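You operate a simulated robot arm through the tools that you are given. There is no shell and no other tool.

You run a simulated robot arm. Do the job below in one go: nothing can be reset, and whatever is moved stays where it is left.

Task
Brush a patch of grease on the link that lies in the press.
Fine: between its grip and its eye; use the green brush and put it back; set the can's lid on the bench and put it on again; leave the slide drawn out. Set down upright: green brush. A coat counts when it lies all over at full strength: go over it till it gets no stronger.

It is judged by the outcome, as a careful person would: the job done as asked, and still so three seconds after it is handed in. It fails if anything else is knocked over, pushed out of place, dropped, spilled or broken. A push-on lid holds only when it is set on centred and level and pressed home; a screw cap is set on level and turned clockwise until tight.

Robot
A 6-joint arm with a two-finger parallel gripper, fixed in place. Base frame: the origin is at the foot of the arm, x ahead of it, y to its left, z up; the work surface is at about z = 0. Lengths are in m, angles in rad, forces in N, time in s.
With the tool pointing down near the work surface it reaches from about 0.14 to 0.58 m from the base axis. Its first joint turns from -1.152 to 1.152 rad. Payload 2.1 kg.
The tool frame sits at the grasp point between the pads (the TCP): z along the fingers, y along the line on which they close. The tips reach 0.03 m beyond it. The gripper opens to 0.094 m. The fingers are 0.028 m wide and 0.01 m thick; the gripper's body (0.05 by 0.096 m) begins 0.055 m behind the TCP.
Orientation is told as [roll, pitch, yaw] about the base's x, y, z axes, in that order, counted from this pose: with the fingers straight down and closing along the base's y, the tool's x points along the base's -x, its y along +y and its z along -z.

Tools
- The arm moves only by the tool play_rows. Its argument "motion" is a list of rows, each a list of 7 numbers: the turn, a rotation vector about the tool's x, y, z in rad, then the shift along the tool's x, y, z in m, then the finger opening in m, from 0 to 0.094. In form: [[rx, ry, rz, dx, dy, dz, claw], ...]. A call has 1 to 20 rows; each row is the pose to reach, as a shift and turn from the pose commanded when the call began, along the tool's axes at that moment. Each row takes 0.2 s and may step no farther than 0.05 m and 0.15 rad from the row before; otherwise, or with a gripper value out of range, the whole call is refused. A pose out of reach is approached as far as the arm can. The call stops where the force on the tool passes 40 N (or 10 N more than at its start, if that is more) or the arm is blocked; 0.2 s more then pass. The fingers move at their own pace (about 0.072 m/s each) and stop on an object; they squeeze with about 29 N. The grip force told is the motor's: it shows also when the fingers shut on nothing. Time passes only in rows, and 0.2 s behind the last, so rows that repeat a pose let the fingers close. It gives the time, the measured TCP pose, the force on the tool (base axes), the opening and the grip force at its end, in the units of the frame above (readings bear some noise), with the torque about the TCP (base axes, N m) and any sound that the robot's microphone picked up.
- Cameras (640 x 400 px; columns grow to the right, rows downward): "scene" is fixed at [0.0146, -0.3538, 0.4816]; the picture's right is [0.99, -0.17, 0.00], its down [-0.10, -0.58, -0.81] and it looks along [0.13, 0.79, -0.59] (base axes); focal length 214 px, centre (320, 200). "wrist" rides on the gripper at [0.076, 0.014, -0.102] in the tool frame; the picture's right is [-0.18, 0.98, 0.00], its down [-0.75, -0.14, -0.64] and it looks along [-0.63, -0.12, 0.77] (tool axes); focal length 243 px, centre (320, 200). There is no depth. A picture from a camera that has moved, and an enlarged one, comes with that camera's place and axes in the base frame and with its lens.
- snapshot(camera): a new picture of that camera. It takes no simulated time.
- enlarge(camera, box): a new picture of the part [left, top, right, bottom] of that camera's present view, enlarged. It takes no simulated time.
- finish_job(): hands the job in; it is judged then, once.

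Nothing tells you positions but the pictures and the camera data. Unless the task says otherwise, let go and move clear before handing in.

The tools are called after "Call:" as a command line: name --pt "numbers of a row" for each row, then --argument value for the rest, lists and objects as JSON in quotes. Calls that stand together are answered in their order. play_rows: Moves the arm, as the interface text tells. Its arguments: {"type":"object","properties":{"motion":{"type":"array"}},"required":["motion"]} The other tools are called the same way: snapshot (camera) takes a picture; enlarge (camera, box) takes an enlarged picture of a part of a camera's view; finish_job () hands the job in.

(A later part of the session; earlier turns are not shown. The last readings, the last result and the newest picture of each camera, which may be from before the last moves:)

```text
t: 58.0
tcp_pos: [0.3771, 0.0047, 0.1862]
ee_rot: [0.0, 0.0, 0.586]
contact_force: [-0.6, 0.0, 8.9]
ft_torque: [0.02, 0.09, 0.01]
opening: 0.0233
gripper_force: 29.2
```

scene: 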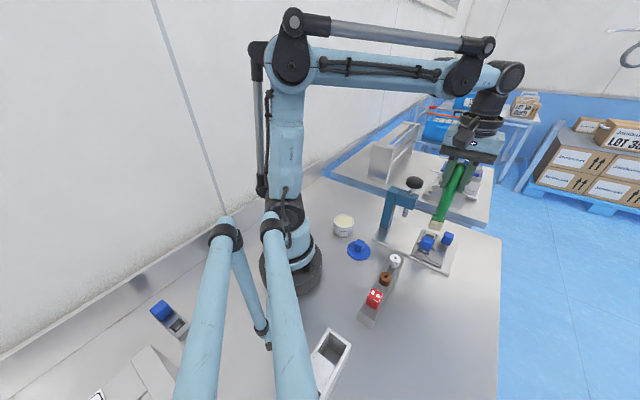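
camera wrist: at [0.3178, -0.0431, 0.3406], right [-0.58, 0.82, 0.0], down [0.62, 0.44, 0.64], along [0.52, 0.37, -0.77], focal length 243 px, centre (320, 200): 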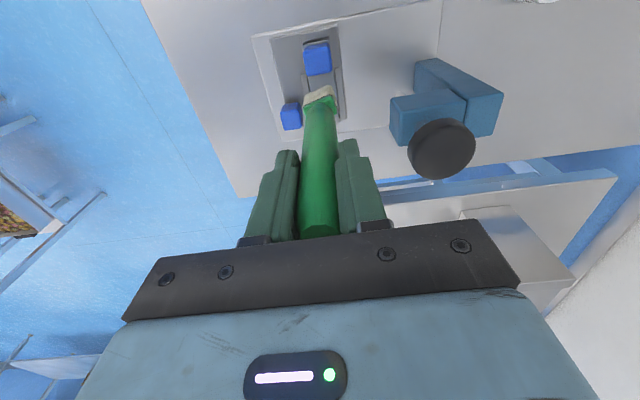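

Call:
play_rows --pt "0 0 0 0.0013 -0.0003 0.0003 0.015" --pt "0 0 0 0.0026 -0.0006 0.0003 0.015" --pt "0 0 0 0.0 0.0 0.0003 0.015" --pt "0 0 0 -0.0027 0.0006 0.0003 0.015" --pt "0 0 0 0 0 0.0003 0.015" --pt "0 0 0 0.0026 -0.0006 0.0003 0.015" --pt "0 0 0 0.0029 0.0009 0.0003 0.015" --pt "0 0 0 0.0003 0.0015 0.0003 0.015" --pt "0 0 0 -0.0024 0.0021 0.0003 0.015" --pt "0 0 0 0.0003 0.0015 0.0003 0.015" --pt "0 0 0 0.0029 0.0009 0.0003 0.015" --pt "0 0 0 0.0023 -0.0021 0.0003 0.015" --pt "0 0 0 -0.0003 -0.0015 0.0003 0.015" --pt "0 0 0 -0.003 -0.0009 0.0003 0.015" --pt "0 0 0 -0.0003 -0.0015 0.0003 0.015" --pt "0 0 0 0.0023 -0.0021 0.0003 0.015" --pt "0 0 0 0.0026 -0.0006 0.0003 0.015" --pt "0 0 0 0.0 0.0 0.0003 0.015" --pt "0 0 0 -0.0027 0.0006 0.0003 0.015" --pt "0 0 0 0 0 0.0003 0.015"

Call:
play_rows --pt "0 0 0 0 0 -0.01 0.015" --pt "0 0 0 0 0 -0.03 0.015" --pt "0 0 0 -0.004 0.001 -0.07 0.015" --pt "0 0 0 -0.0087 0.0017 -0.1007 0.015" --pt "0 0 0 -0.0087 0.0017 -0.1007 0.015"

Call:
enlarge --camera "wrist" --box '[295, 50, 335, 90]'

Call:
enlarge --camera "wrist" --box '[270, 20, 350, 100]'

```text
t: 62.2
tcp_pos: [0.3783, 0.0027, 0.1861]
ee_rot: [0.0, -0.002, 0.584]
contact_force: [1.3, 1.8, 5.7]
ft_torque: [0.24, -0.16, -0.02]
opening: 0.0233
gripper_force: 29.2
```

```text
t: 63.4
tcp_pos: [0.384, 0.0078, 0.288]
ee_rot: [0.0, 0.0, 0.583]
contact_force: [-0.2, -0.1, -0.8]
ft_torque: [0.03, -0.03, 0.02]
opening: 0.0232
gripper_force: 29.1
```

```text
10.00 times, centred on (315, 70) of wrist
camera zoom: at [0.3131, -0.0228, 0.3897], right [-0.39, 0.92, 0.0], down [0.71, 0.3, 0.64], along [0.59, 0.25, -0.77], focal length 2426 px, centre (370, 1500)
```

zoom: 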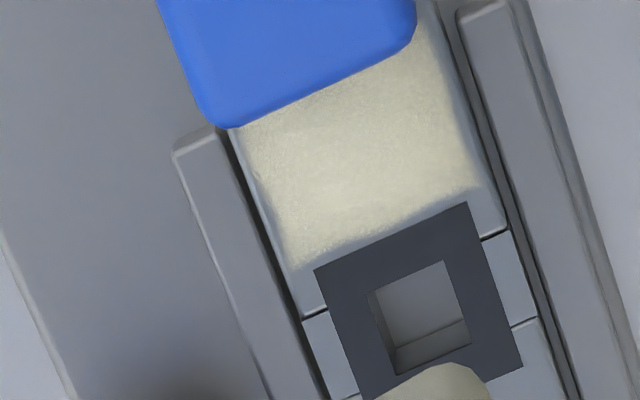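

```text
5.00 times, centred on (310, 60) of wrist
camera zoom: at [0.3131, -0.0228, 0.3897], right [-0.39, 0.92, 0.0], down [0.71, 0.3, 0.64], along [0.59, 0.25, -0.77], focal length 1213 px, centre (370, 900)
```

zoom: 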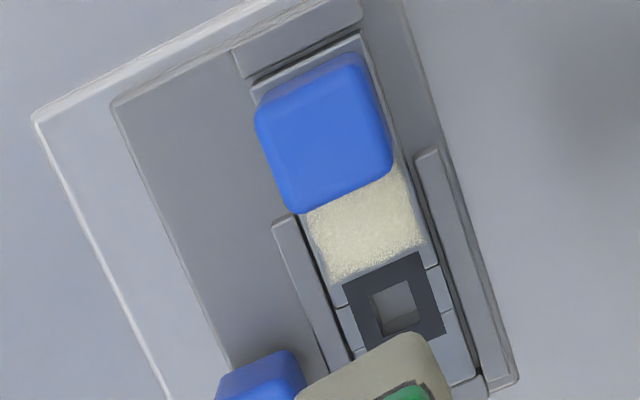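

The last passes changed little, so the coat looks saturated. I'll turn the wrist camera to look at the patch from the side and check the strip right up against the grip, before putting the brush back.

Call:
play_rows --pt "0 0 0.1456 -0.0067 0.0015 0 0.015" --pt "0 0 0.2912 -0.0134 0.003 0 0.015" --pt "0 0 0.4369 -0.0201 0.0045 0 0.015" --pt "0 0 0.5825 -0.0268 0.006 0 0.015" --pt "0 0 0.7281 -0.0335 0.0075 0 0.015" --pt "0 0 0.8737 -0.0402 0.009 0 0.015" --pt "0 0 1.0194 -0.0469 0.0105 0 0.015" --pt "0 0 1.165 -0.0536 0.012 0 0.015" --pt "0 0 1.165 -0.0536 0.012 0 0.015"

Call:
snapshot --camera "wrist"

Call:
enlarge --camera "wrist" --box '[240, 30, 330, 120]'

```text
t: 65.4
tcp_pos: [0.4226, 0.0479, 0.2863]
ee_rot: [0.0, -0.001, -0.583]
contact_force: [0.6, 0.5, -0.7]
ft_torque: [0.01, -0.03, 0.0]
opening: 0.0233
gripper_force: 29.0
```

```text
taken
camera wrist: at [0.3668, 0.1015, 0.3893], right [0.69, 0.72, 0.0], down [0.55, -0.53, 0.64], along [0.46, -0.45, -0.77], focal length 243 px, centre (320, 200)
```

wrist: 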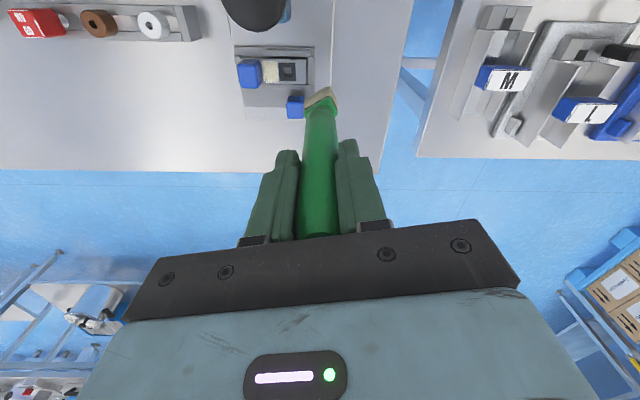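

```text
4.44 times, centred on (285, 75) of wrist
camera zoom: at [0.3668, 0.1015, 0.3893], right [0.69, 0.72, 0.0], down [0.55, -0.53, 0.64], along [0.46, -0.45, -0.77], focal length 1078 px, centre (476, 756)
```

zoom: 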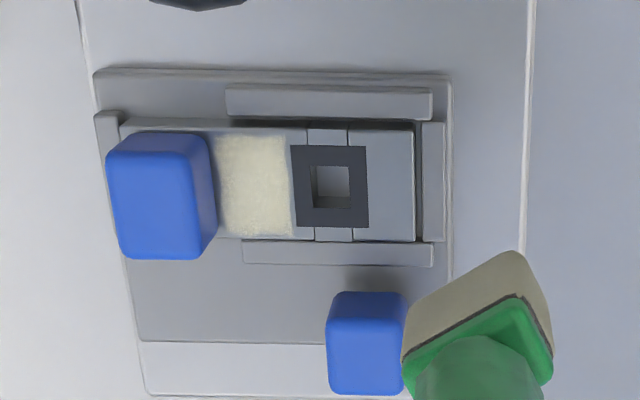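

Call:
enlarge --camera "wrist" --box '[276, 48, 316, 88]'

```text
10.00 times, centred on (296, 68) of wrist
camera zoom: at [0.3668, 0.1015, 0.3893], right [0.69, 0.72, 0.0], down [0.55, -0.53, 0.64], along [0.46, -0.45, -0.77], focal length 2426 px, centre (560, 1520)
```

zoom: 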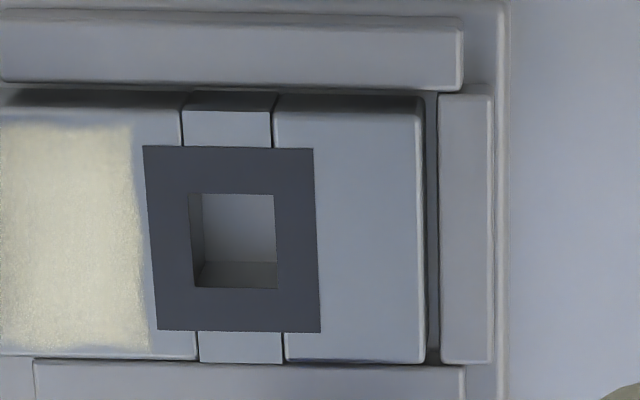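

Call:
enlarge --camera "wrist" --box '[260, 52, 310, 92]'

Call:
enlarge --camera "wrist" --box '[268, 56, 298, 86]'

```text
10.00 times, centred on (285, 72) of wrist
camera zoom: at [0.3668, 0.1015, 0.3893], right [0.69, 0.72, 0.0], down [0.55, -0.53, 0.64], along [0.46, -0.45, -0.77], focal length 2426 px, centre (670, 1480)
```

zoom: 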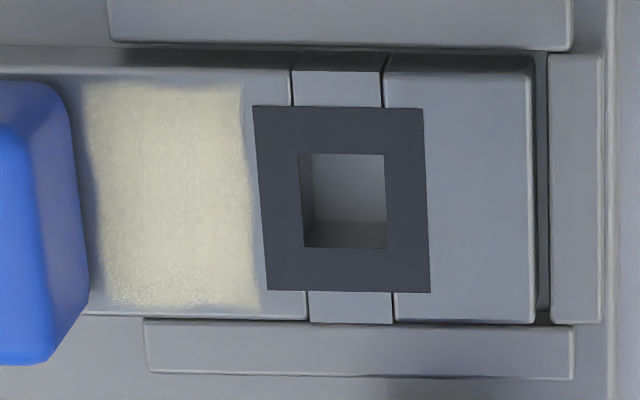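

```text
13.33 times, centred on (283, 71) of wrist
camera zoom: at [0.3668, 0.1015, 0.3893], right [0.69, 0.72, 0.0], down [0.55, -0.53, 0.64], along [0.46, -0.45, -0.77], focal length 3235 px, centre (813, 1920)
```

zoom: 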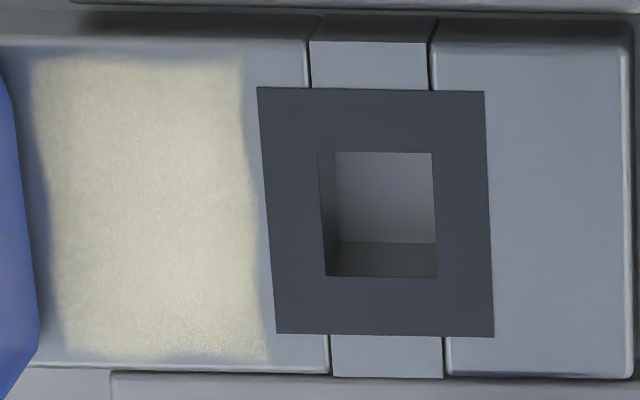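

The whole rectangle between grip and eye is covered evenly, and neither the eye nor the grip carries grease. To be sure it's at full strength and not just limited by a spent brush, I'll dip once more and do a final pass.

Call:
play_rows --pt "0 0 -0.1294 0.0011 -0.0366 -0.012 0.015" --pt "0 0 -0.2588 0.0027 -0.0725 -0.012 0.015" --pt "0 0 -0.3883 0.0362 -0.0944 -0.012 0.015" --pt "0 0 -0.5178 0.0696 -0.1164 -0.012 0.015" --pt "0 0 -0.6472 0.1031 -0.1383 -0.012 0.015" --pt "0 0 -0.7767 0.14 -0.124 -0.012 0.015" --pt "0 0 -0.9061 0.177 -0.1094 -0.012 0.015" --pt "0 0 -1.0356 0.2139 -0.095 -0.012 0.015" --pt "0 0 -1.165 0.2504 -0.0805 -0.012 0.015" --pt "0 0 -1.165 0.2504 -0.0805 0.03 0.015" --pt "0 0 -1.165 0.2504 -0.0805 0.0681 0.015" --pt "0 0 -1.165 0.2504 -0.0805 0.0681 0.015"

Call:
enlarge --camera "wrist" --box '[270, 40, 370, 140]'

Call:
enlarge --camera "scene" --box '[310, 170, 390, 260]'

```text
t: 68.0
tcp_pos: [0.1694, 0.1183, 0.2188]
ee_rot: [0.001, -0.002, 0.583]
contact_force: [0.1, 0.2, -0.4]
ft_torque: [-0.03, 0.01, 0.04]
opening: 0.0234
gripper_force: 28.9
```

```text
4.00 times, centred on (320, 90) of wrist
camera zoom: at [0.0982, 0.0876, 0.3202], right [-0.39, 0.92, 0.0], down [0.71, 0.3, 0.64], along [0.59, 0.25, -0.77], focal length 970 px, centre (320, 640)
```

zoom: 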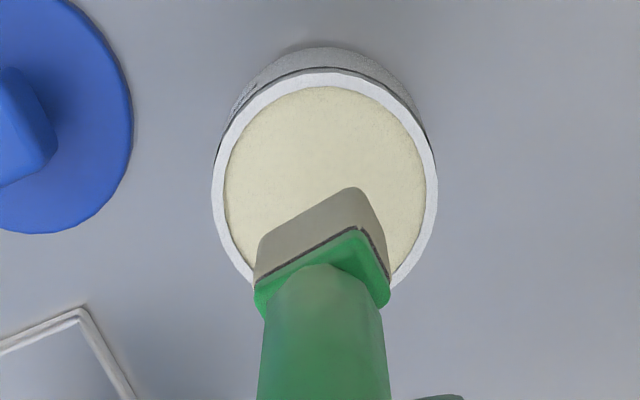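

```text
4.44 times, centred on (350, 215) of scene
camera zoom: at [0.0146, -0.3538, 0.4816], right [0.99, -0.17, 0.0], down [-0.1, -0.58, -0.81], along [0.13, 0.79, -0.59], focal length 953 px, centre (187, 133)
```

zoom: 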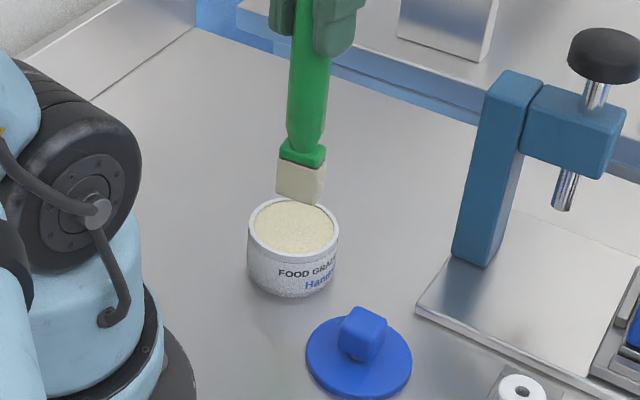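

Call:
play_rows --pt "0 0 0 0 0 0.012 0.015" --pt "0 0 0 0 0 0.022 0.015" --pt "0 0 0 0 0 0.025 0.015" --pt "0 0 0 0 0 0.0265 0.015" --pt "0 0 0 0 0 0.0265 0.015"

Call:
enlarge --camera "scene" --box '[320, 180, 370, 245]'

```text
t: 69.2
tcp_pos: [0.169, 0.1176, 0.1917]
ee_rot: [-0.001, 0.0, 0.585]
contact_force: [0.7, -0.8, -1.5]
ft_torque: [0.0, -0.01, -0.02]
opening: 0.0233
gripper_force: 29.7
```

```text
6.15 times, centred on (345, 212) of scene
camera zoom: at [0.0146, -0.3538, 0.4816], right [0.99, -0.17, 0.0], down [-0.1, -0.58, -0.81], along [0.13, 0.79, -0.59], focal length 1320 px, centre (166, 123)
```

zoom: 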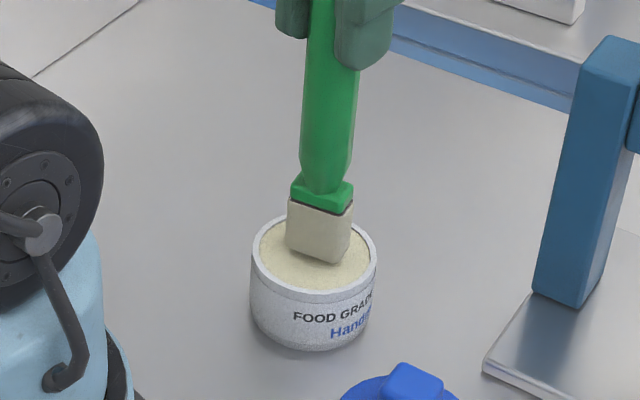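

Call:
play_rows --pt "0 0 0 0 0 0.001 0.015" --pt "0 0 0 0 0 0.0018 0.015" --pt "0 0 0 0 0 0.0018 0.015" --pt "0 0 0 0 0 0.0018 0.015"

Call:
enlarge --camera "scene" --box '[320, 180, 370, 245]'

```text
t: 70.2
tcp_pos: [0.1693, 0.1186, 0.1899]
ee_rot: [0.0, 0.0, 0.586]
contact_force: [0.7, 0.9, -0.7]
ft_torque: [-0.01, 0.0, -0.02]
opening: 0.0235
gripper_force: 29.0
```

```text
6.15 times, centred on (345, 212) of scene
camera zoom: at [0.0146, -0.3538, 0.4816], right [0.99, -0.17, 0.0], down [-0.1, -0.58, -0.81], along [0.13, 0.79, -0.59], focal length 1320 px, centre (166, 123)
```

zoom: 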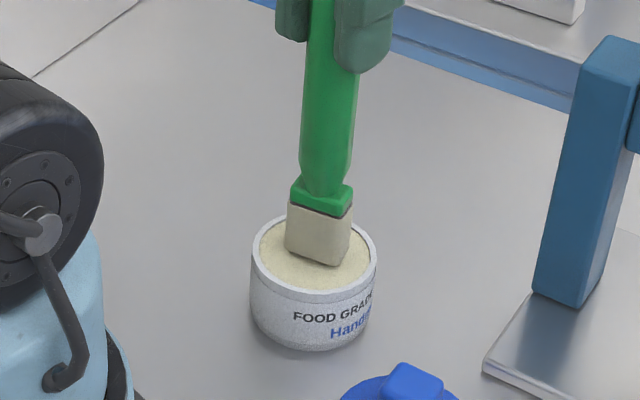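

Call:
play_rows --pt "0 0 0 0 0 0.0008 0.015" --pt "0 0 0 0 0 0.0015 0.015" --pt "0 0 0 0 0 0.0015 0.015" --pt "0 0 0 0 0 0.0015 0.015"

```text
t: 71.2
tcp_pos: [0.1687, 0.1191, 0.1895]
ee_rot: [-0.001, -0.002, 0.585]
contact_force: [-0.1, -0.8, 23.4]
ft_torque: [0.11, -0.13, 0.01]
opening: 0.0233
gripper_force: 28.8
```

The bristles are in the grease again (23 N). I'll lift out and carry the brush back above the link by the same clear route.

Call:
play_rows --pt "0 0 0 0 0 -0.01 0.015" --pt "0 0 0 0 0 -0.03 0.015" --pt "0 0 0 0 0 -0.07 0.015" --pt "0 0 0 0 0 -0.11 0.015" --pt "0 0 0 -0.0026 -0.0375 -0.11 0.015" --pt "0 0 0 -0.0053 -0.075 -0.11 0.015" --pt "0 0 0 -0.008 -0.1124 -0.11 0.015" --pt "0 0 0 -0.0106 -0.1499 -0.11 0.015" --pt "0 0 0 -0.0468 -0.1702 -0.11 0.015" --pt "0 0 0 -0.0832 -0.1904 -0.11 0.015" --pt "0 0 0 -0.1192 -0.2103 -0.0979 0.015" --pt "0 0 0 -0.1192 -0.2103 -0.0979 0.015"

Call:
enlarge --camera "wrist" --box '[270, 20, 350, 100]'

Call:
enlarge --camera "wrist" --box '[295, 70, 345, 120]'

```text
t: 73.8
tcp_pos: [0.3857, 0.0103, 0.2881]
ee_rot: [0.002, 0.001, 0.585]
contact_force: [0.5, 0.5, -0.6]
ft_torque: [0.01, 0.02, 0.0]
opening: 0.0231
gripper_force: 29.5
```

```text
5.00 times, centred on (310, 60) of wrist
camera zoom: at [0.3136, -0.0214, 0.3895], right [-0.39, 0.92, 0.0], down [0.71, 0.3, 0.64], along [0.59, 0.25, -0.77], focal length 1213 px, centre (370, 900)
```

zoom: 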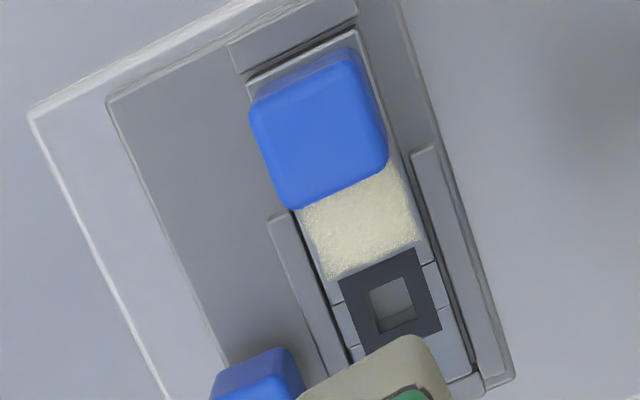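

```text
8.00 times, centred on (320, 95) of wrist
camera zoom: at [0.3136, -0.0214, 0.3895], right [-0.39, 0.92, 0.0], down [0.71, 0.3, 0.64], along [0.59, 0.25, -0.77], focal length 1941 px, centre (320, 1040)
```

zoom: 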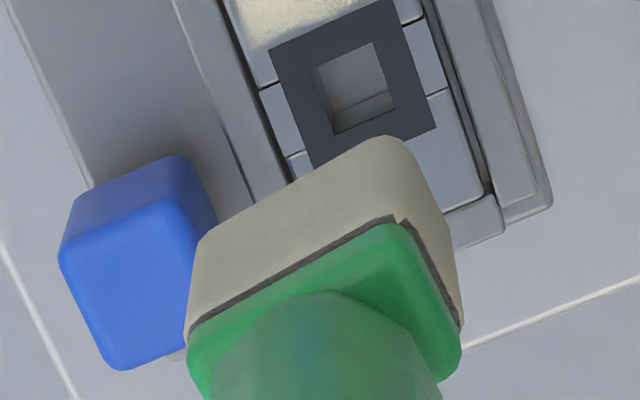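

The brush has turned a few degrees more in the grip, so I'll correct for that, then touch down and read the force.

Call:
play_rows --pt "0 0 0.03 0.004 -0.0008 0.02 0.015" --pt "0 0 0.06 0.0099 -0.002 0.06 0.015" --pt "0 0 0.06 0.0099 -0.002 0.09 0.015" --pt "0 0 0.06 0.0099 -0.002 0.0985 0.015" --pt "0 0 0.06 0.0099 -0.002 0.1008 0.015" --pt "0 0 0.06 0.0099 -0.002 0.1008 0.015"

Call:
enlarge --camera "wrist" --box '[290, 60, 350, 120]'

```text
t: 75.2
tcp_pos: [0.3767, 0.0008, 0.188]
ee_rot: [0.0, 0.001, 0.525]
contact_force: [0.1, 0.6, -1.3]
ft_torque: [-0.01, -0.02, -0.01]
opening: 0.0233
gripper_force: 29.0
```

```text
6.67 times, centred on (320, 90) of wrist
camera zoom: at [0.3044, -0.0245, 0.2883], right [-0.33, 0.94, 0.0], down [0.72, 0.26, 0.64], along [0.61, 0.21, -0.77], focal length 1618 px, centre (320, 933)
```

zoom: 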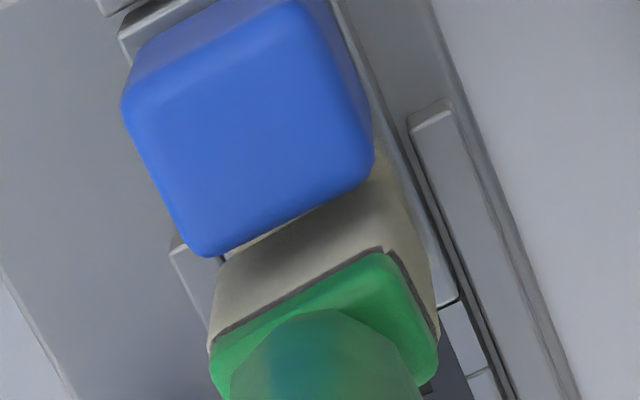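

Call:
play_rows --pt "0 0 0 0 0 0.0005 0.015" --pt "0 0 0 0 0 0.0008 0.015" --pt "0 0 0 0 0 0.0008 0.015"

```text
t: 76.0
tcp_pos: [0.3775, 0.0024, 0.1855]
ee_rot: [0.0, 0.001, 0.525]
contact_force: [0.3, 0.1, 0.0]
ft_torque: [0.04, 0.04, 0.01]
opening: 0.0235
gripper_force: 29.0
```

Call:
play_rows --pt "0 0 0 0 0 0.0005 0.015" --pt "0 0 0 0 0 0.0008 0.015" --pt "0 0 0 0 0 0.0008 0.015"

```text
t: 76.8
tcp_pos: [0.376, 0.0023, 0.1855]
ee_rot: [0.001, -0.001, 0.526]
contact_force: [-1.4, 0.1, 12.9]
ft_torque: [0.09, 0.07, 0.04]
opening: 0.0234
gripper_force: 28.8
```

Call:
play_rows --pt "0 0 0 0.0013 -0.0004 0 0.015" --pt "0 0 0 0.0025 -0.0007 0 0.015" --pt "0 0 0 0 0 0 0.015" --pt "0 0 0 -0.0027 0.0008 0 0.015" --pt "0 0 0 0 0 0 0.015" --pt "0 0 0 0.0025 -0.0007 0 0.015" --pt "0 0 0 0.0029 0.0007 0 0.015" --pt "0 0 0 0.0004 0.0014 0 0.015" --pt "0 0 0 -0.0023 0.0022 0 0.015" --pt "0 0 0 0.0004 0.0014 0 0.015" --pt "0 0 0 0.0029 0.0007 0 0.015" --pt "0 0 0 0.0021 -0.0021 0 0.015" --pt "0 0 0 -0.0004 -0.0014 0 0.015" --pt "0 0 0 -0.0031 -0.0006 0 0.015" --pt "0 0 0 -0.0004 -0.0014 0 0.015" --pt "0 0 0 0.0021 -0.0021 0 0.015" --pt "0 0 0 0.0025 -0.0007 0 0.015" --pt "0 0 0 0 0 0 0.015" --pt "0 0 0 -0.0027 0.0008 0 0.015" --pt "0 0 0 0 0 0 0.015"

Call:
play_rows --pt "0 0 0 0 0 0.0003 0.015" --pt "0 0 0 0.0025 -0.0007 0.0003 0.015" --pt "0 0 0 0 0 0.0003 0.015" --pt "0 0 0 -0.0027 0.0008 0.0003 0.015" --pt "0 0 0 0 0 0.0003 0.015" --pt "0 0 0 0.0025 -0.0007 0.0003 0.015" --pt "0 0 0 0.0029 0.0007 0.0003 0.015" --pt "0 0 0 0.0004 0.0014 0.0003 0.015" --pt "0 0 0 -0.0023 0.0022 0.0003 0.015" --pt "0 0 0 0.0004 0.0014 0.0003 0.015" --pt "0 0 0 0.0029 0.0007 0.0003 0.015" --pt "0 0 0 0.0021 -0.0021 0.0003 0.015" --pt "0 0 0 -0.0004 -0.0014 0.0003 0.015" --pt "0 0 0 -0.0031 -0.0006 0.0003 0.015" --pt "0 0 0 0 0 0.0003 0.015"

```text
t: 81.0
tcp_pos: [0.377, 0.002, 0.185]
ee_rot: [0.0, -0.001, 0.526]
contact_force: [0.4, 1.3, 2.2]
ft_torque: [0.15, -0.12, 0.01]
opening: 0.0233
gripper_force: 29.1
```

```text
t: 84.2
tcp_pos: [0.3775, 0.0018, 0.185]
ee_rot: [-0.001, -0.002, 0.525]
contact_force: [0.1, -1.1, 12.0]
ft_torque: [-0.01, -0.17, 0.0]
opening: 0.0231
gripper_force: 28.9
```

I'll lift off and return to the side-view pose to compare the coat with before.

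Call:
play_rows --pt "0 0 0 0 0 -0.01 0.015" --pt "0 0 0 0 0 -0.03 0.015" --pt "0 0 0 0 0 -0.07 0.015" --pt "0 0 0 0 0 -0.1027 0.015" --pt "0 0 0.1381 -0.0078 0.0022 -0.1027 0.015" --pt "0 0 0.2763 -0.0157 0.0044 -0.1027 0.015" --pt "0 0 0.4144 -0.0235 0.0066 -0.1027 0.015" --pt "0 0 0.5525 -0.0313 0.0089 -0.1027 0.015" --pt "0 0 0.6906 -0.0391 0.0111 -0.1027 0.015" --pt "0 0 0.8288 -0.047 0.0133 -0.1027 0.015" --pt "0 0 0.9669 -0.0548 0.0155 -0.1027 0.015" --pt "0 0 1.105 -0.0626 0.0177 -0.1027 0.015" --pt "0 0 1.105 -0.0626 0.0177 -0.1027 0.015"

Call:
enlarge --camera "wrist" --box '[240, 30, 330, 120]'

Call:
enlarge --camera "wrist" --box '[268, 56, 298, 86]'

Call:
enlarge --camera "wrist" --box '[260, 52, 310, 92]'

```text
t: 87.0
tcp_pos: [0.4224, 0.0483, 0.288]
ee_rot: [0.001, 0.0, -0.583]
contact_force: [-0.4, -0.2, -1.4]
ft_torque: [-0.04, 0.03, -0.04]
opening: 0.0229
gripper_force: 28.8
```

```text
4.44 times, centred on (285, 75) of wrist
camera zoom: at [0.3665, 0.1016, 0.3892], right [0.69, 0.72, 0.0], down [0.55, -0.53, 0.64], along [0.46, -0.45, -0.77], focal length 1078 px, centre (476, 756)
```

zoom: 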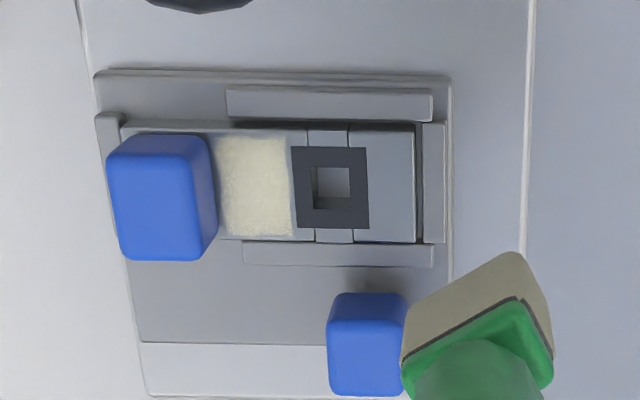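

```text
13.33 times, centred on (283, 71) of wrist
camera zoom: at [0.3665, 0.1016, 0.3892], right [0.69, 0.72, 0.0], down [0.55, -0.53, 0.64], along [0.46, -0.45, -0.77], focal length 3235 px, centre (813, 1920)
```

zoom: 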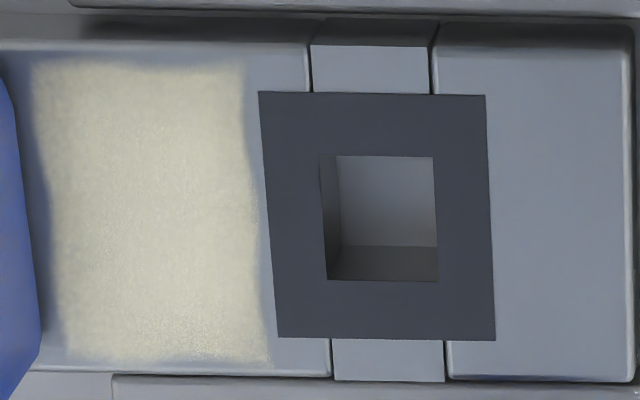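

```text
10.00 times, centred on (285, 72) of wrist
camera zoom: at [0.3665, 0.1016, 0.3892], right [0.69, 0.72, 0.0], down [0.55, -0.53, 0.64], along [0.46, -0.45, -0.77], focal length 2426 px, centre (670, 1480)
```

zoom: 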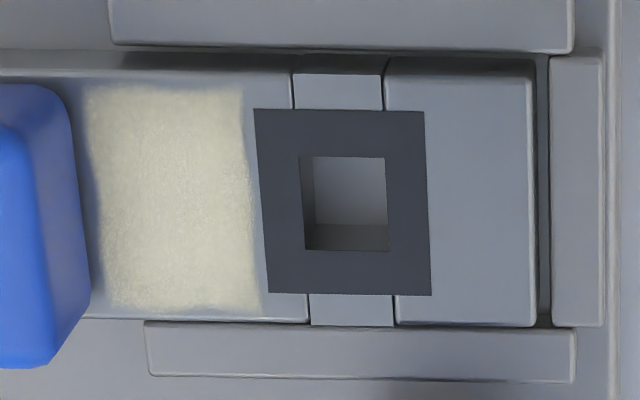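

The coat looks the same as before the second dip, so it's at full strength. As a safeguard I'll do one last pass a little closer to the grip, to be sure the edge strip is fully covered too.

Call:
play_rows --pt "0 0 -0.1381 0.0016 -0.0082 0 0.015" --pt "0 0 -0.2763 0.0032 -0.0165 0 0.015" --pt "0 0 -0.4144 0.0048 -0.0247 0 0.015" --pt "0 0 -0.5525 0.0064 -0.0329 0 0.015" --pt "0 0 -0.6906 0.0079 -0.0411 0 0.015" --pt "0 0 -0.8288 0.0095 -0.0494 0 0.015" --pt "0 0 -0.9669 0.0111 -0.0576 0 0.015" --pt "0 0 -1.105 0.0127 -0.0658 0 0.015" --pt "0 0 -1.105 0.0127 -0.0658 0.045 0.015" --pt "0 0 -1.105 0.0127 -0.0658 0.085 0.015" --pt "0 0 -1.105 0.0127 -0.0658 0.097 0.015" --pt "0 0 -1.105 0.0127 -0.0658 0.1015 0.015" --pt "0 0 -1.105 0.0127 -0.0658 0.1025 0.015" --pt "0 0 -1.105 0.0127 -0.0658 0.1025 0.015"

Call:
enlarge --camera "wrist" --box '[290, 60, 350, 120]'

Call:
enlarge --camera "scene" --box '[418, 220, 448, 252]'

```text
t: 90.0
tcp_pos: [0.3754, 0.0009, 0.1846]
ee_rot: [-0.001, 0.0, 0.525]
contact_force: [-1.0, -0.8, 10.8]
ft_torque: [-0.02, 0.04, -0.04]
opening: 0.0233
gripper_force: 29.2
```

```text
6.67 times, centred on (320, 90) of wrist
camera zoom: at [0.303, -0.0264, 0.2865], right [-0.33, 0.94, 0.0], down [0.72, 0.26, 0.64], along [0.61, 0.21, -0.77], focal length 1618 px, centre (320, 933)
```

zoom: 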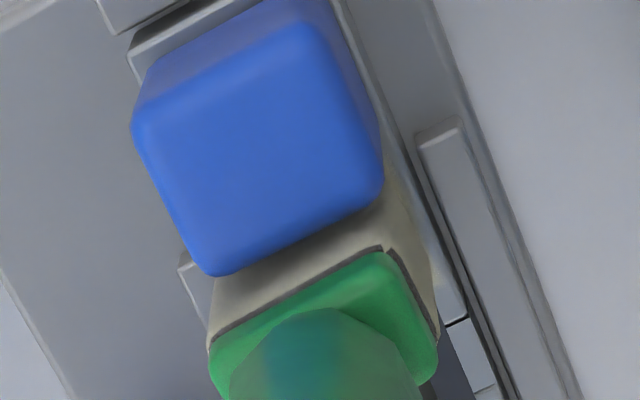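

```text
12.50 times, centred on (433, 236) of scene
camera zoom: at [0.0146, -0.3538, 0.4816], right [0.99, -0.17, 0.0], down [-0.1, -0.58, -0.81], along [0.13, 0.79, -0.59], focal length 2681 px, centre (-1092, -250)
```

zoom: 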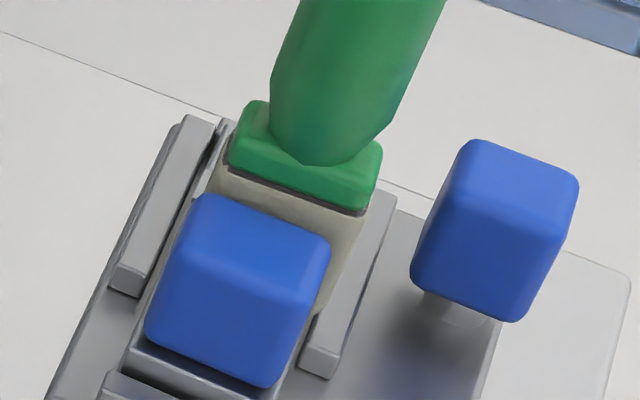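

Comparing with earlier pictures, the slide has shifted about 1 mm inward from my sideways strokes. I'll keep the remaining strokes along the link only and end with a light outward drag to bring it back.

Call:
play_rows --pt "0 0 0 0.001 -0.0003 0 0.015" --pt "0 0 0 0.0019 -0.0005 0 0.015" --pt "0 0 0 0.001 -0.0003 0 0.015" --pt "0 0 0 0 0 0 0.015" --pt "0 0 0 -0.0019 0.0005 0 0.015" --pt "0 0 0 -0.0038 0.0011 0 0.015" --pt "0 0 0 -0.0019 0.0005 0 0.015" --pt "0 0 0 0 0 0 0.015" --pt "0 0 0 0.001 -0.0003 0 0.015" --pt "0 0 0 0.0019 -0.0005 0 0.015" --pt "0 0 0 0.001 -0.0003 0 0.015" --pt "0 0 0 0 0 0 0.015" --pt "0 0 0 -0.0019 0.0005 0 0.015" --pt "0 0 0 -0.0029 0.0008 0 0.015"

Call:
enlarge --camera "scene" --box '[418, 220, 448, 252]'

```text
t: 93.0
tcp_pos: [0.3775, 0.0026, 0.1859]
ee_rot: [-0.001, 0.0, 0.527]
contact_force: [0.5, -0.3, 0.1]
ft_torque: [0.03, 0.02, 0.01]
opening: 0.0232
gripper_force: 29.1
```

```text
12.50 times, centred on (433, 236) of scene
camera zoom: at [0.0146, -0.3538, 0.4816], right [0.99, -0.17, 0.0], down [-0.1, -0.58, -0.81], along [0.13, 0.79, -0.59], focal length 2681 px, centre (-1092, -250)
```

zoom: 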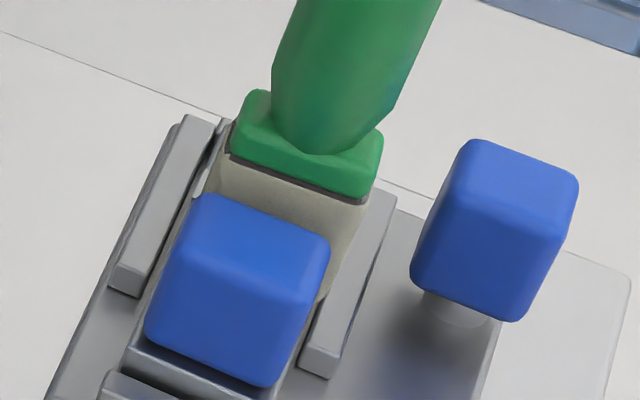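

Call:
play_rows --pt "0 0 0 0 0 0.0006 0.015" --pt "0 0 0 0 0 0.0007 0.015" --pt "0 0 0 -0.0003 -0.001 0.0007 0.015" --pt "0 0 0 -0.0005 -0.0019 0.0007 0.015" --pt "0 0 0 -0.0008 -0.0029 0.0007 0.015" --pt "0 0 0 -0.0008 -0.0029 0.0007 0.015"

Call:
enlarge --camera "scene" --box '[418, 220, 448, 252]'

```text
t: 94.4
tcp_pos: [0.3792, 0.0, 0.1838]
ee_rot: [0.002, 0.0, 0.525]
contact_force: [-5.1, 5.9, 21.7]
ft_torque: [0.82, 0.54, 0.04]
opening: 0.0236
gripper_force: 29.1
```

```text
12.50 times, centred on (433, 236) of scene
camera zoom: at [0.0146, -0.3538, 0.4816], right [0.99, -0.17, 0.0], down [-0.1, -0.58, -0.81], along [0.13, 0.79, -0.59], focal length 2681 px, centre (-1092, -250)
```

zoom: 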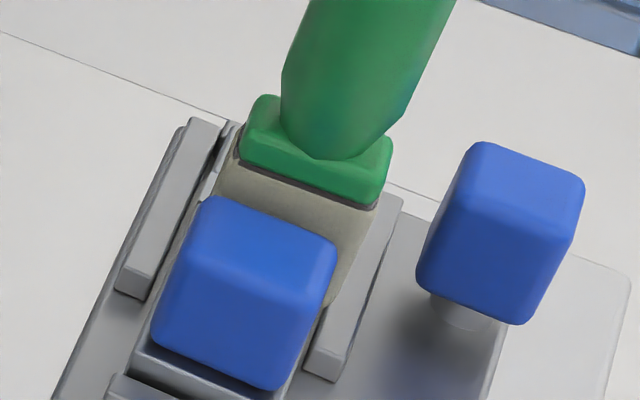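

The slide is back at its original drawn-out stop. I'll lift straight up and check the coat from the side again.

Call:
play_rows --pt "0 0 0 0 0 -0.004 0.015" --pt "0 0 0 0 0 -0.015 0.015" --pt "0 0 0 0 0 -0.05 0.015" --pt "0 0 0 0 0 -0.09 0.015" --pt "0 0 0 0 0 -0.1032 0.015" --pt "0 0 0.1381 -0.0078 0.0022 -0.1032 0.015" --pt "0 0 0.2763 -0.0157 0.0044 -0.1032 0.015" --pt "0 0 0.4144 -0.0235 0.0066 -0.1032 0.015" --pt "0 0 0.5525 -0.0313 0.0089 -0.1032 0.015" --pt "0 0 0.6906 -0.0391 0.0111 -0.1032 0.015" --pt "0 0 0.8288 -0.047 0.0133 -0.1032 0.015" --pt "0 0 0.9669 -0.0548 0.0155 -0.1032 0.015" --pt "0 0 1.105 -0.0626 0.0177 -0.1032 0.015" --pt "0 0 1.105 -0.0626 0.0177 -0.1032 0.015"

Call:
enlarge --camera "wrist" --box '[240, 30, 330, 120]'

Call:
enlarge --camera "wrist" --box '[268, 56, 298, 86]'

Call:
enlarge --camera "scene" --box '[418, 220, 448, 252]'

```text
t: 97.4
tcp_pos: [0.4262, 0.0476, 0.2879]
ee_rot: [0.001, -0.001, -0.581]
contact_force: [0.5, 0.0, -0.7]
ft_torque: [-0.02, 0.0, -0.02]
opening: 0.0232
gripper_force: 29.6
```

```text
4.44 times, centred on (285, 75) of wrist
camera zoom: at [0.3696, 0.1005, 0.3891], right [0.69, 0.72, 0.0], down [0.55, -0.53, 0.64], along [0.46, -0.45, -0.77], focal length 1078 px, centre (476, 756)
```

zoom: 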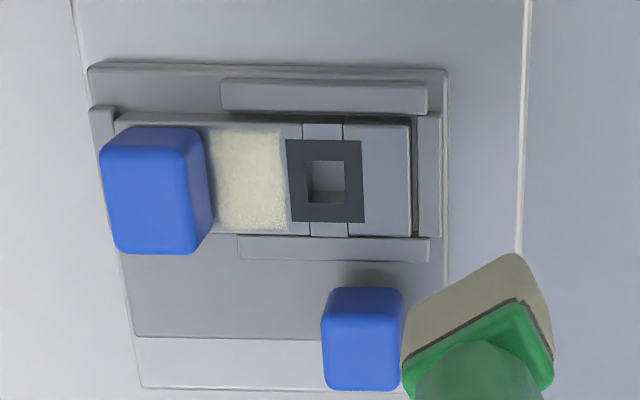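

```text
13.33 times, centred on (283, 71) of wrist
camera zoom: at [0.3696, 0.1005, 0.3891], right [0.69, 0.72, 0.0], down [0.55, -0.53, 0.64], along [0.46, -0.45, -0.77], focal length 3235 px, centre (813, 1920)
```

zoom: 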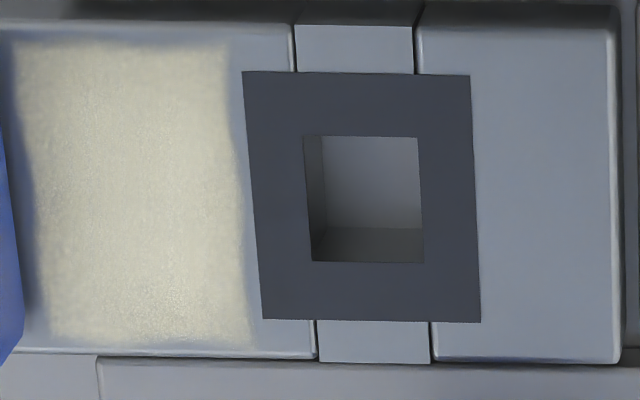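

```text
12.50 times, centred on (433, 236) of scene
camera zoom: at [0.0147, -0.3538, 0.4816], right [0.99, -0.17, 0.0], down [-0.1, -0.58, -0.81], along [0.13, 0.79, -0.59], focal length 2681 px, centre (-1092, -250)
```

zoom: 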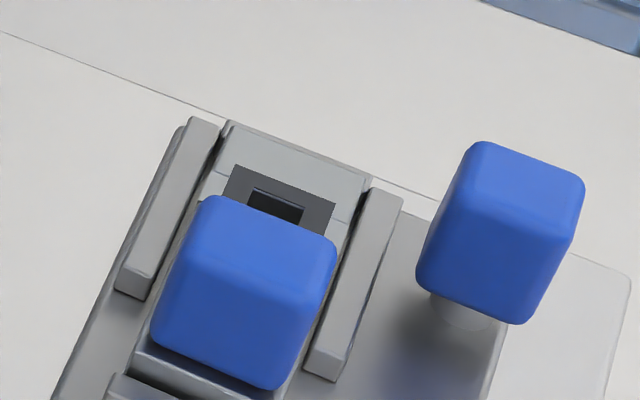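

The coat is unchanged, complete and at full strength, and the slide is exactly where it was. Now I'll carry the brush back to its place at (0.390, -0.150), turned so its head faces the same way as before.

Call:
play_rows --pt "0 0 0.0808 -0.0132 -0.0308 0 0.015" --pt "0 0 0.1617 -0.0264 -0.0615 0 0.015" --pt "0 0 0.2425 -0.0397 -0.0923 0 0.015" --pt "0 0 0.3233 -0.0529 -0.123 0 0.015" --pt "0 0 0.4042 -0.0661 -0.1538 0 0.015" --pt "0 0 0.485 -0.0793 -0.1845 0 0.015" --pt "0 0 0.485 -0.0793 -0.1845 0.04 0.015" --pt "0 0 0.485 -0.0793 -0.1845 0.08 0.015" --pt "0 0 0.485 -0.0793 -0.1845 0.115 0.015" --pt "0 0 0.485 -0.0793 -0.1845 0.123 0.015" --pt "0 0 0.485 -0.0793 -0.1845 0.123 0.015"

Call:
enlarge --camera "wrist" --box '[240, 50, 400, 210]'

Call:
enlarge --camera "scene" --box '[450, 230, 530, 310]'

```text
t: 99.8
tcp_pos: [0.3894, -0.1505, 0.1648]
ee_rot: [0.0, 0.002, -1.065]
contact_force: [0.3, 0.4, -0.7]
ft_torque: [0.0, 0.01, 0.02]
opening: 0.0234
gripper_force: 28.6
```

```text
2.50 times, centred on (320, 130) of wrist
camera zoom: at [0.3667, -0.0778, 0.2663], right [0.95, 0.32, 0.0], down [0.24, -0.73, 0.64], along [0.2, -0.61, -0.77], focal length 606 px, centre (320, 375)
```

zoom: 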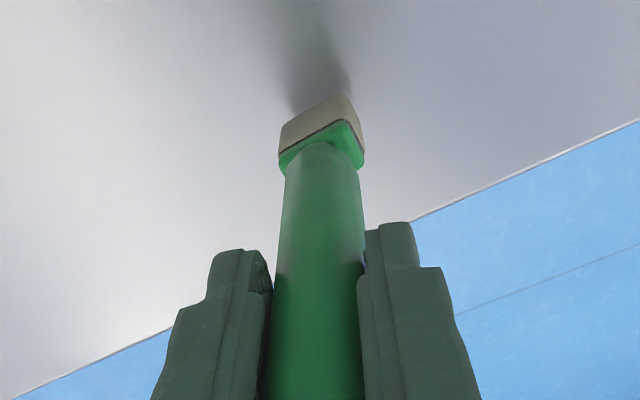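

```text
5.00 times, centred on (490, 270) of scene
camera zoom: at [0.0146, -0.3538, 0.4816], right [0.99, -0.17, 0.0], down [-0.1, -0.58, -0.81], along [0.13, 0.79, -0.59], focal length 1072 px, centre (-530, -150)
```

zoom: 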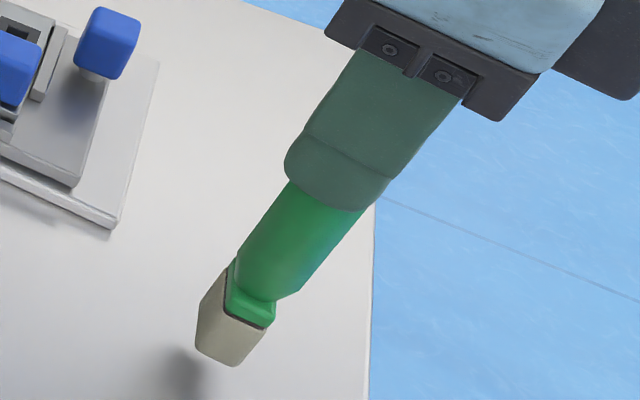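

Call:
play_rows --pt "0 0 0 0 0 0.006 0.015" --pt "0 0 0 0 0 0.012 0.015" --pt "0 0 0 0 0 0.015 0.015" --pt "0 0 0 0 0 0.017 0.015" --pt "0 0 0 0 0 0.017 0.015"

Call:
enlarge --camera "scene" --box '[450, 230, 530, 310]'

```text
t: 101.0
tcp_pos: [0.3906, -0.1497, 0.1483]
ee_rot: [0.0, 0.0, -1.065]
contact_force: [0.6, 0.9, 23.3]
ft_torque: [-0.06, -0.02, -0.01]
opening: 0.0234
gripper_force: 28.8
```

```text
5.00 times, centred on (490, 270) of scene
camera zoom: at [0.0146, -0.3537, 0.4816], right [0.99, -0.17, 0.0], down [-0.1, -0.58, -0.81], along [0.13, 0.79, -0.59], focal length 1072 px, centre (-530, -150)
```

zoom: 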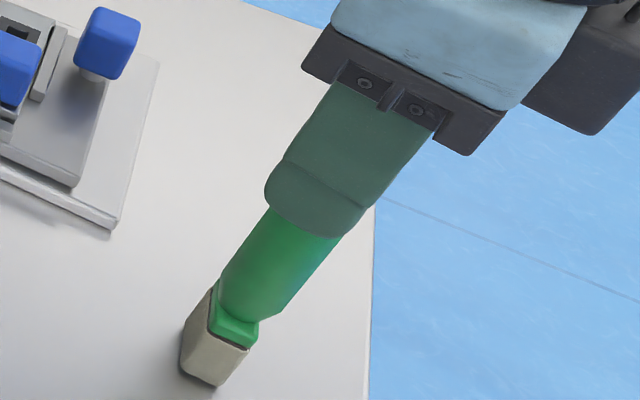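

The brush stands on the bench at its old spot, with little torque, so it's flat. I'll ease the pressure before letting go.

Call:
play_rows --pt "0 0 0 0 0 -0.0005 0.015" --pt "0 0 0 0 0 -0.0008 0.015" --pt "0 0 0 0 0 -0.0008 0.015"

Call:
snapshot --camera "wrist"

Call:
enlarge --camera "scene" --box '[450, 230, 530, 310]'

```text
t: 101.8
tcp_pos: [0.3904, -0.1496, 0.1488]
ee_rot: [-0.001, 0.0, -1.066]
contact_force: [0.4, 0.8, 9.1]
ft_torque: [0.05, -0.06, 0.0]
opening: 0.0233
gripper_force: 29.3
```

```text
taken
camera wrist: at [0.3663, -0.0779, 0.2499], right [0.95, 0.32, 0.0], down [0.24, -0.73, 0.64], along [0.2, -0.61, -0.77], focal length 243 px, centre (320, 200)
```

wrist: 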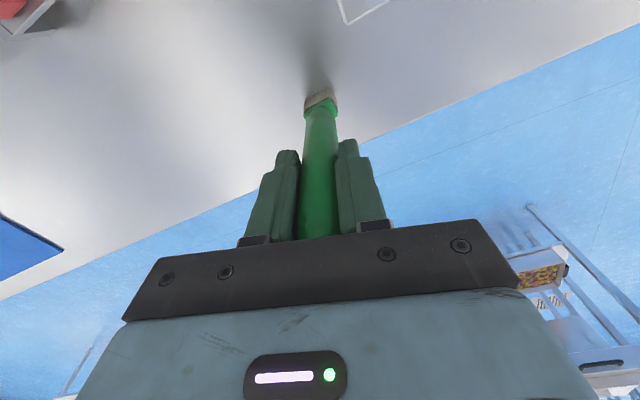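

```text
5.00 times, centred on (490, 270) of scene
camera zoom: at [0.0146, -0.3538, 0.4816], right [0.99, -0.17, 0.0], down [-0.1, -0.58, -0.81], along [0.13, 0.79, -0.59], focal length 1072 px, centre (-530, -150)
```

zoom: 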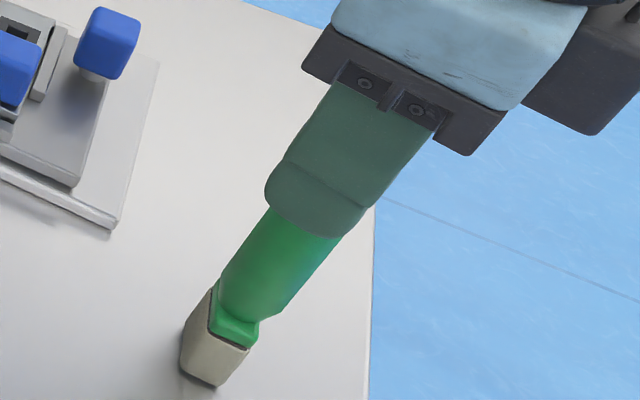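

Call:
play_rows --pt "0 0 0 0 0 -0.0003 0.015" --pt "0 0 0 0 0 -0.0003 0.024" --pt "0 0 0 0 0 -0.0003 0.026" --pt "0 0 0 0 0 -0.0003 0.03" --pt "0 0 0 0 0 -0.0003 0.036" --pt "0 0 0 0 0 -0.0003 0.044" --pt "0 0 0 0 0 -0.0003 0.044"

Call:
enlarge --camera "wrist" --box '[240, 50, 400, 210]'

Call:
enlarge --camera "scene" --box '[450, 230, 530, 310]'

```text
t: 103.4
tcp_pos: [0.3908, -0.1497, 0.1497]
ee_rot: [-0.001, 0.001, -1.065]
contact_force: [-0.2, -0.9, 0.0]
ft_torque: [0.0, 0.0, -0.01]
opening: 0.044
gripper_force: 0.1
```

```text
2.50 times, centred on (320, 130) of wrist
camera zoom: at [0.3662, -0.0779, 0.2502], right [0.95, 0.32, 0.0], down [0.24, -0.73, 0.64], along [0.2, -0.61, -0.77], focal length 606 px, centre (320, 375)
```

zoom: 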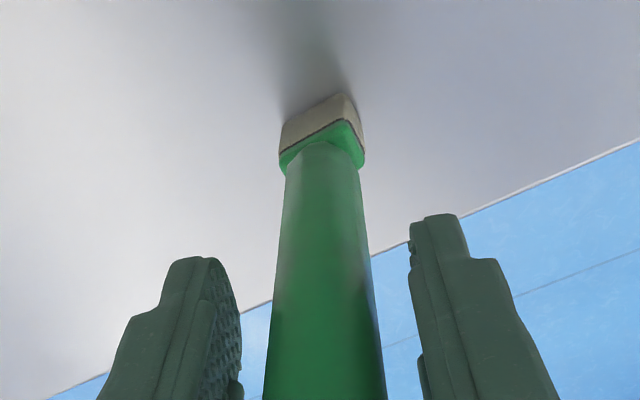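

```text
5.00 times, centred on (490, 270) of scene
camera zoom: at [0.0146, -0.3538, 0.4816], right [0.99, -0.17, 0.0], down [-0.1, -0.58, -0.81], along [0.13, 0.79, -0.59], focal length 1072 px, centre (-530, -150)
```

zoom: 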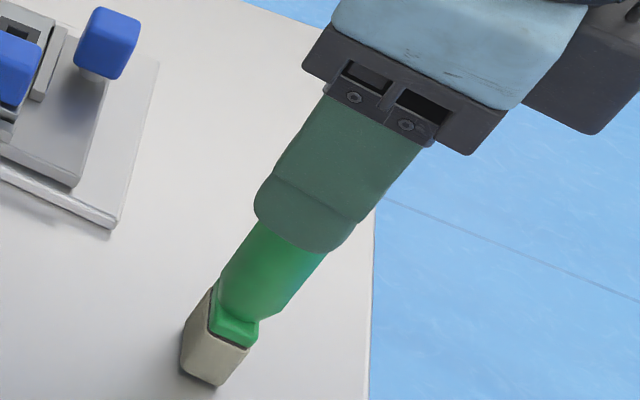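

The brush stands on its own. I'll rise straight up clear of the handle and check.

Call:
play_rows --pt "0 0 0 0 0 0 0.06" --pt "0 0 0 0 0 -0.02 0.06" --pt "0 0 0 0 0 -0.05 0.06" --pt "0 0 0 0 0 -0.09 0.06" --pt "0 0 0 0 0 -0.125 0.06" --pt "0 0 0 0 0 -0.125 0.06"

Call:
snapshot --camera "scene"

Call:
enlarge --camera "scene" --box '[450, 235, 520, 310]'

```text
t: 104.8
tcp_pos: [0.3882, -0.1512, 0.2745]
ee_rot: [-0.001, 0.0, -1.066]
contact_force: [-0.1, -0.4, 0.5]
ft_torque: [-0.01, 0.0, 0.04]
opening: 0.0603
gripper_force: 0.0
```

```text
taken
```

scene: 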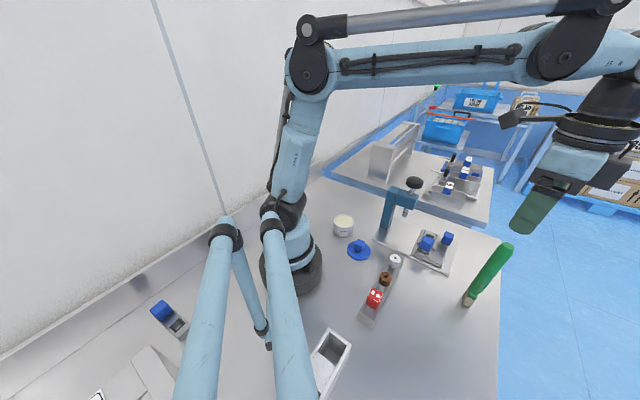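

```text
5.33 times, centred on (485, 272) of scene
camera zoom: at [0.0146, -0.3538, 0.4816], right [0.99, -0.17, 0.0], down [-0.1, -0.58, -0.81], along [0.13, 0.79, -0.59], focal length 1144 px, centre (-560, -187)
```

zoom: 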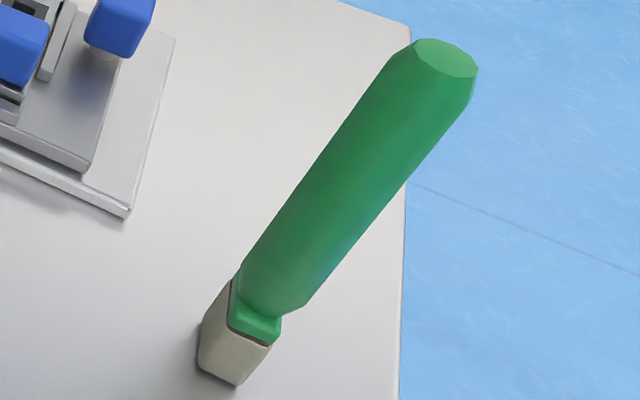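

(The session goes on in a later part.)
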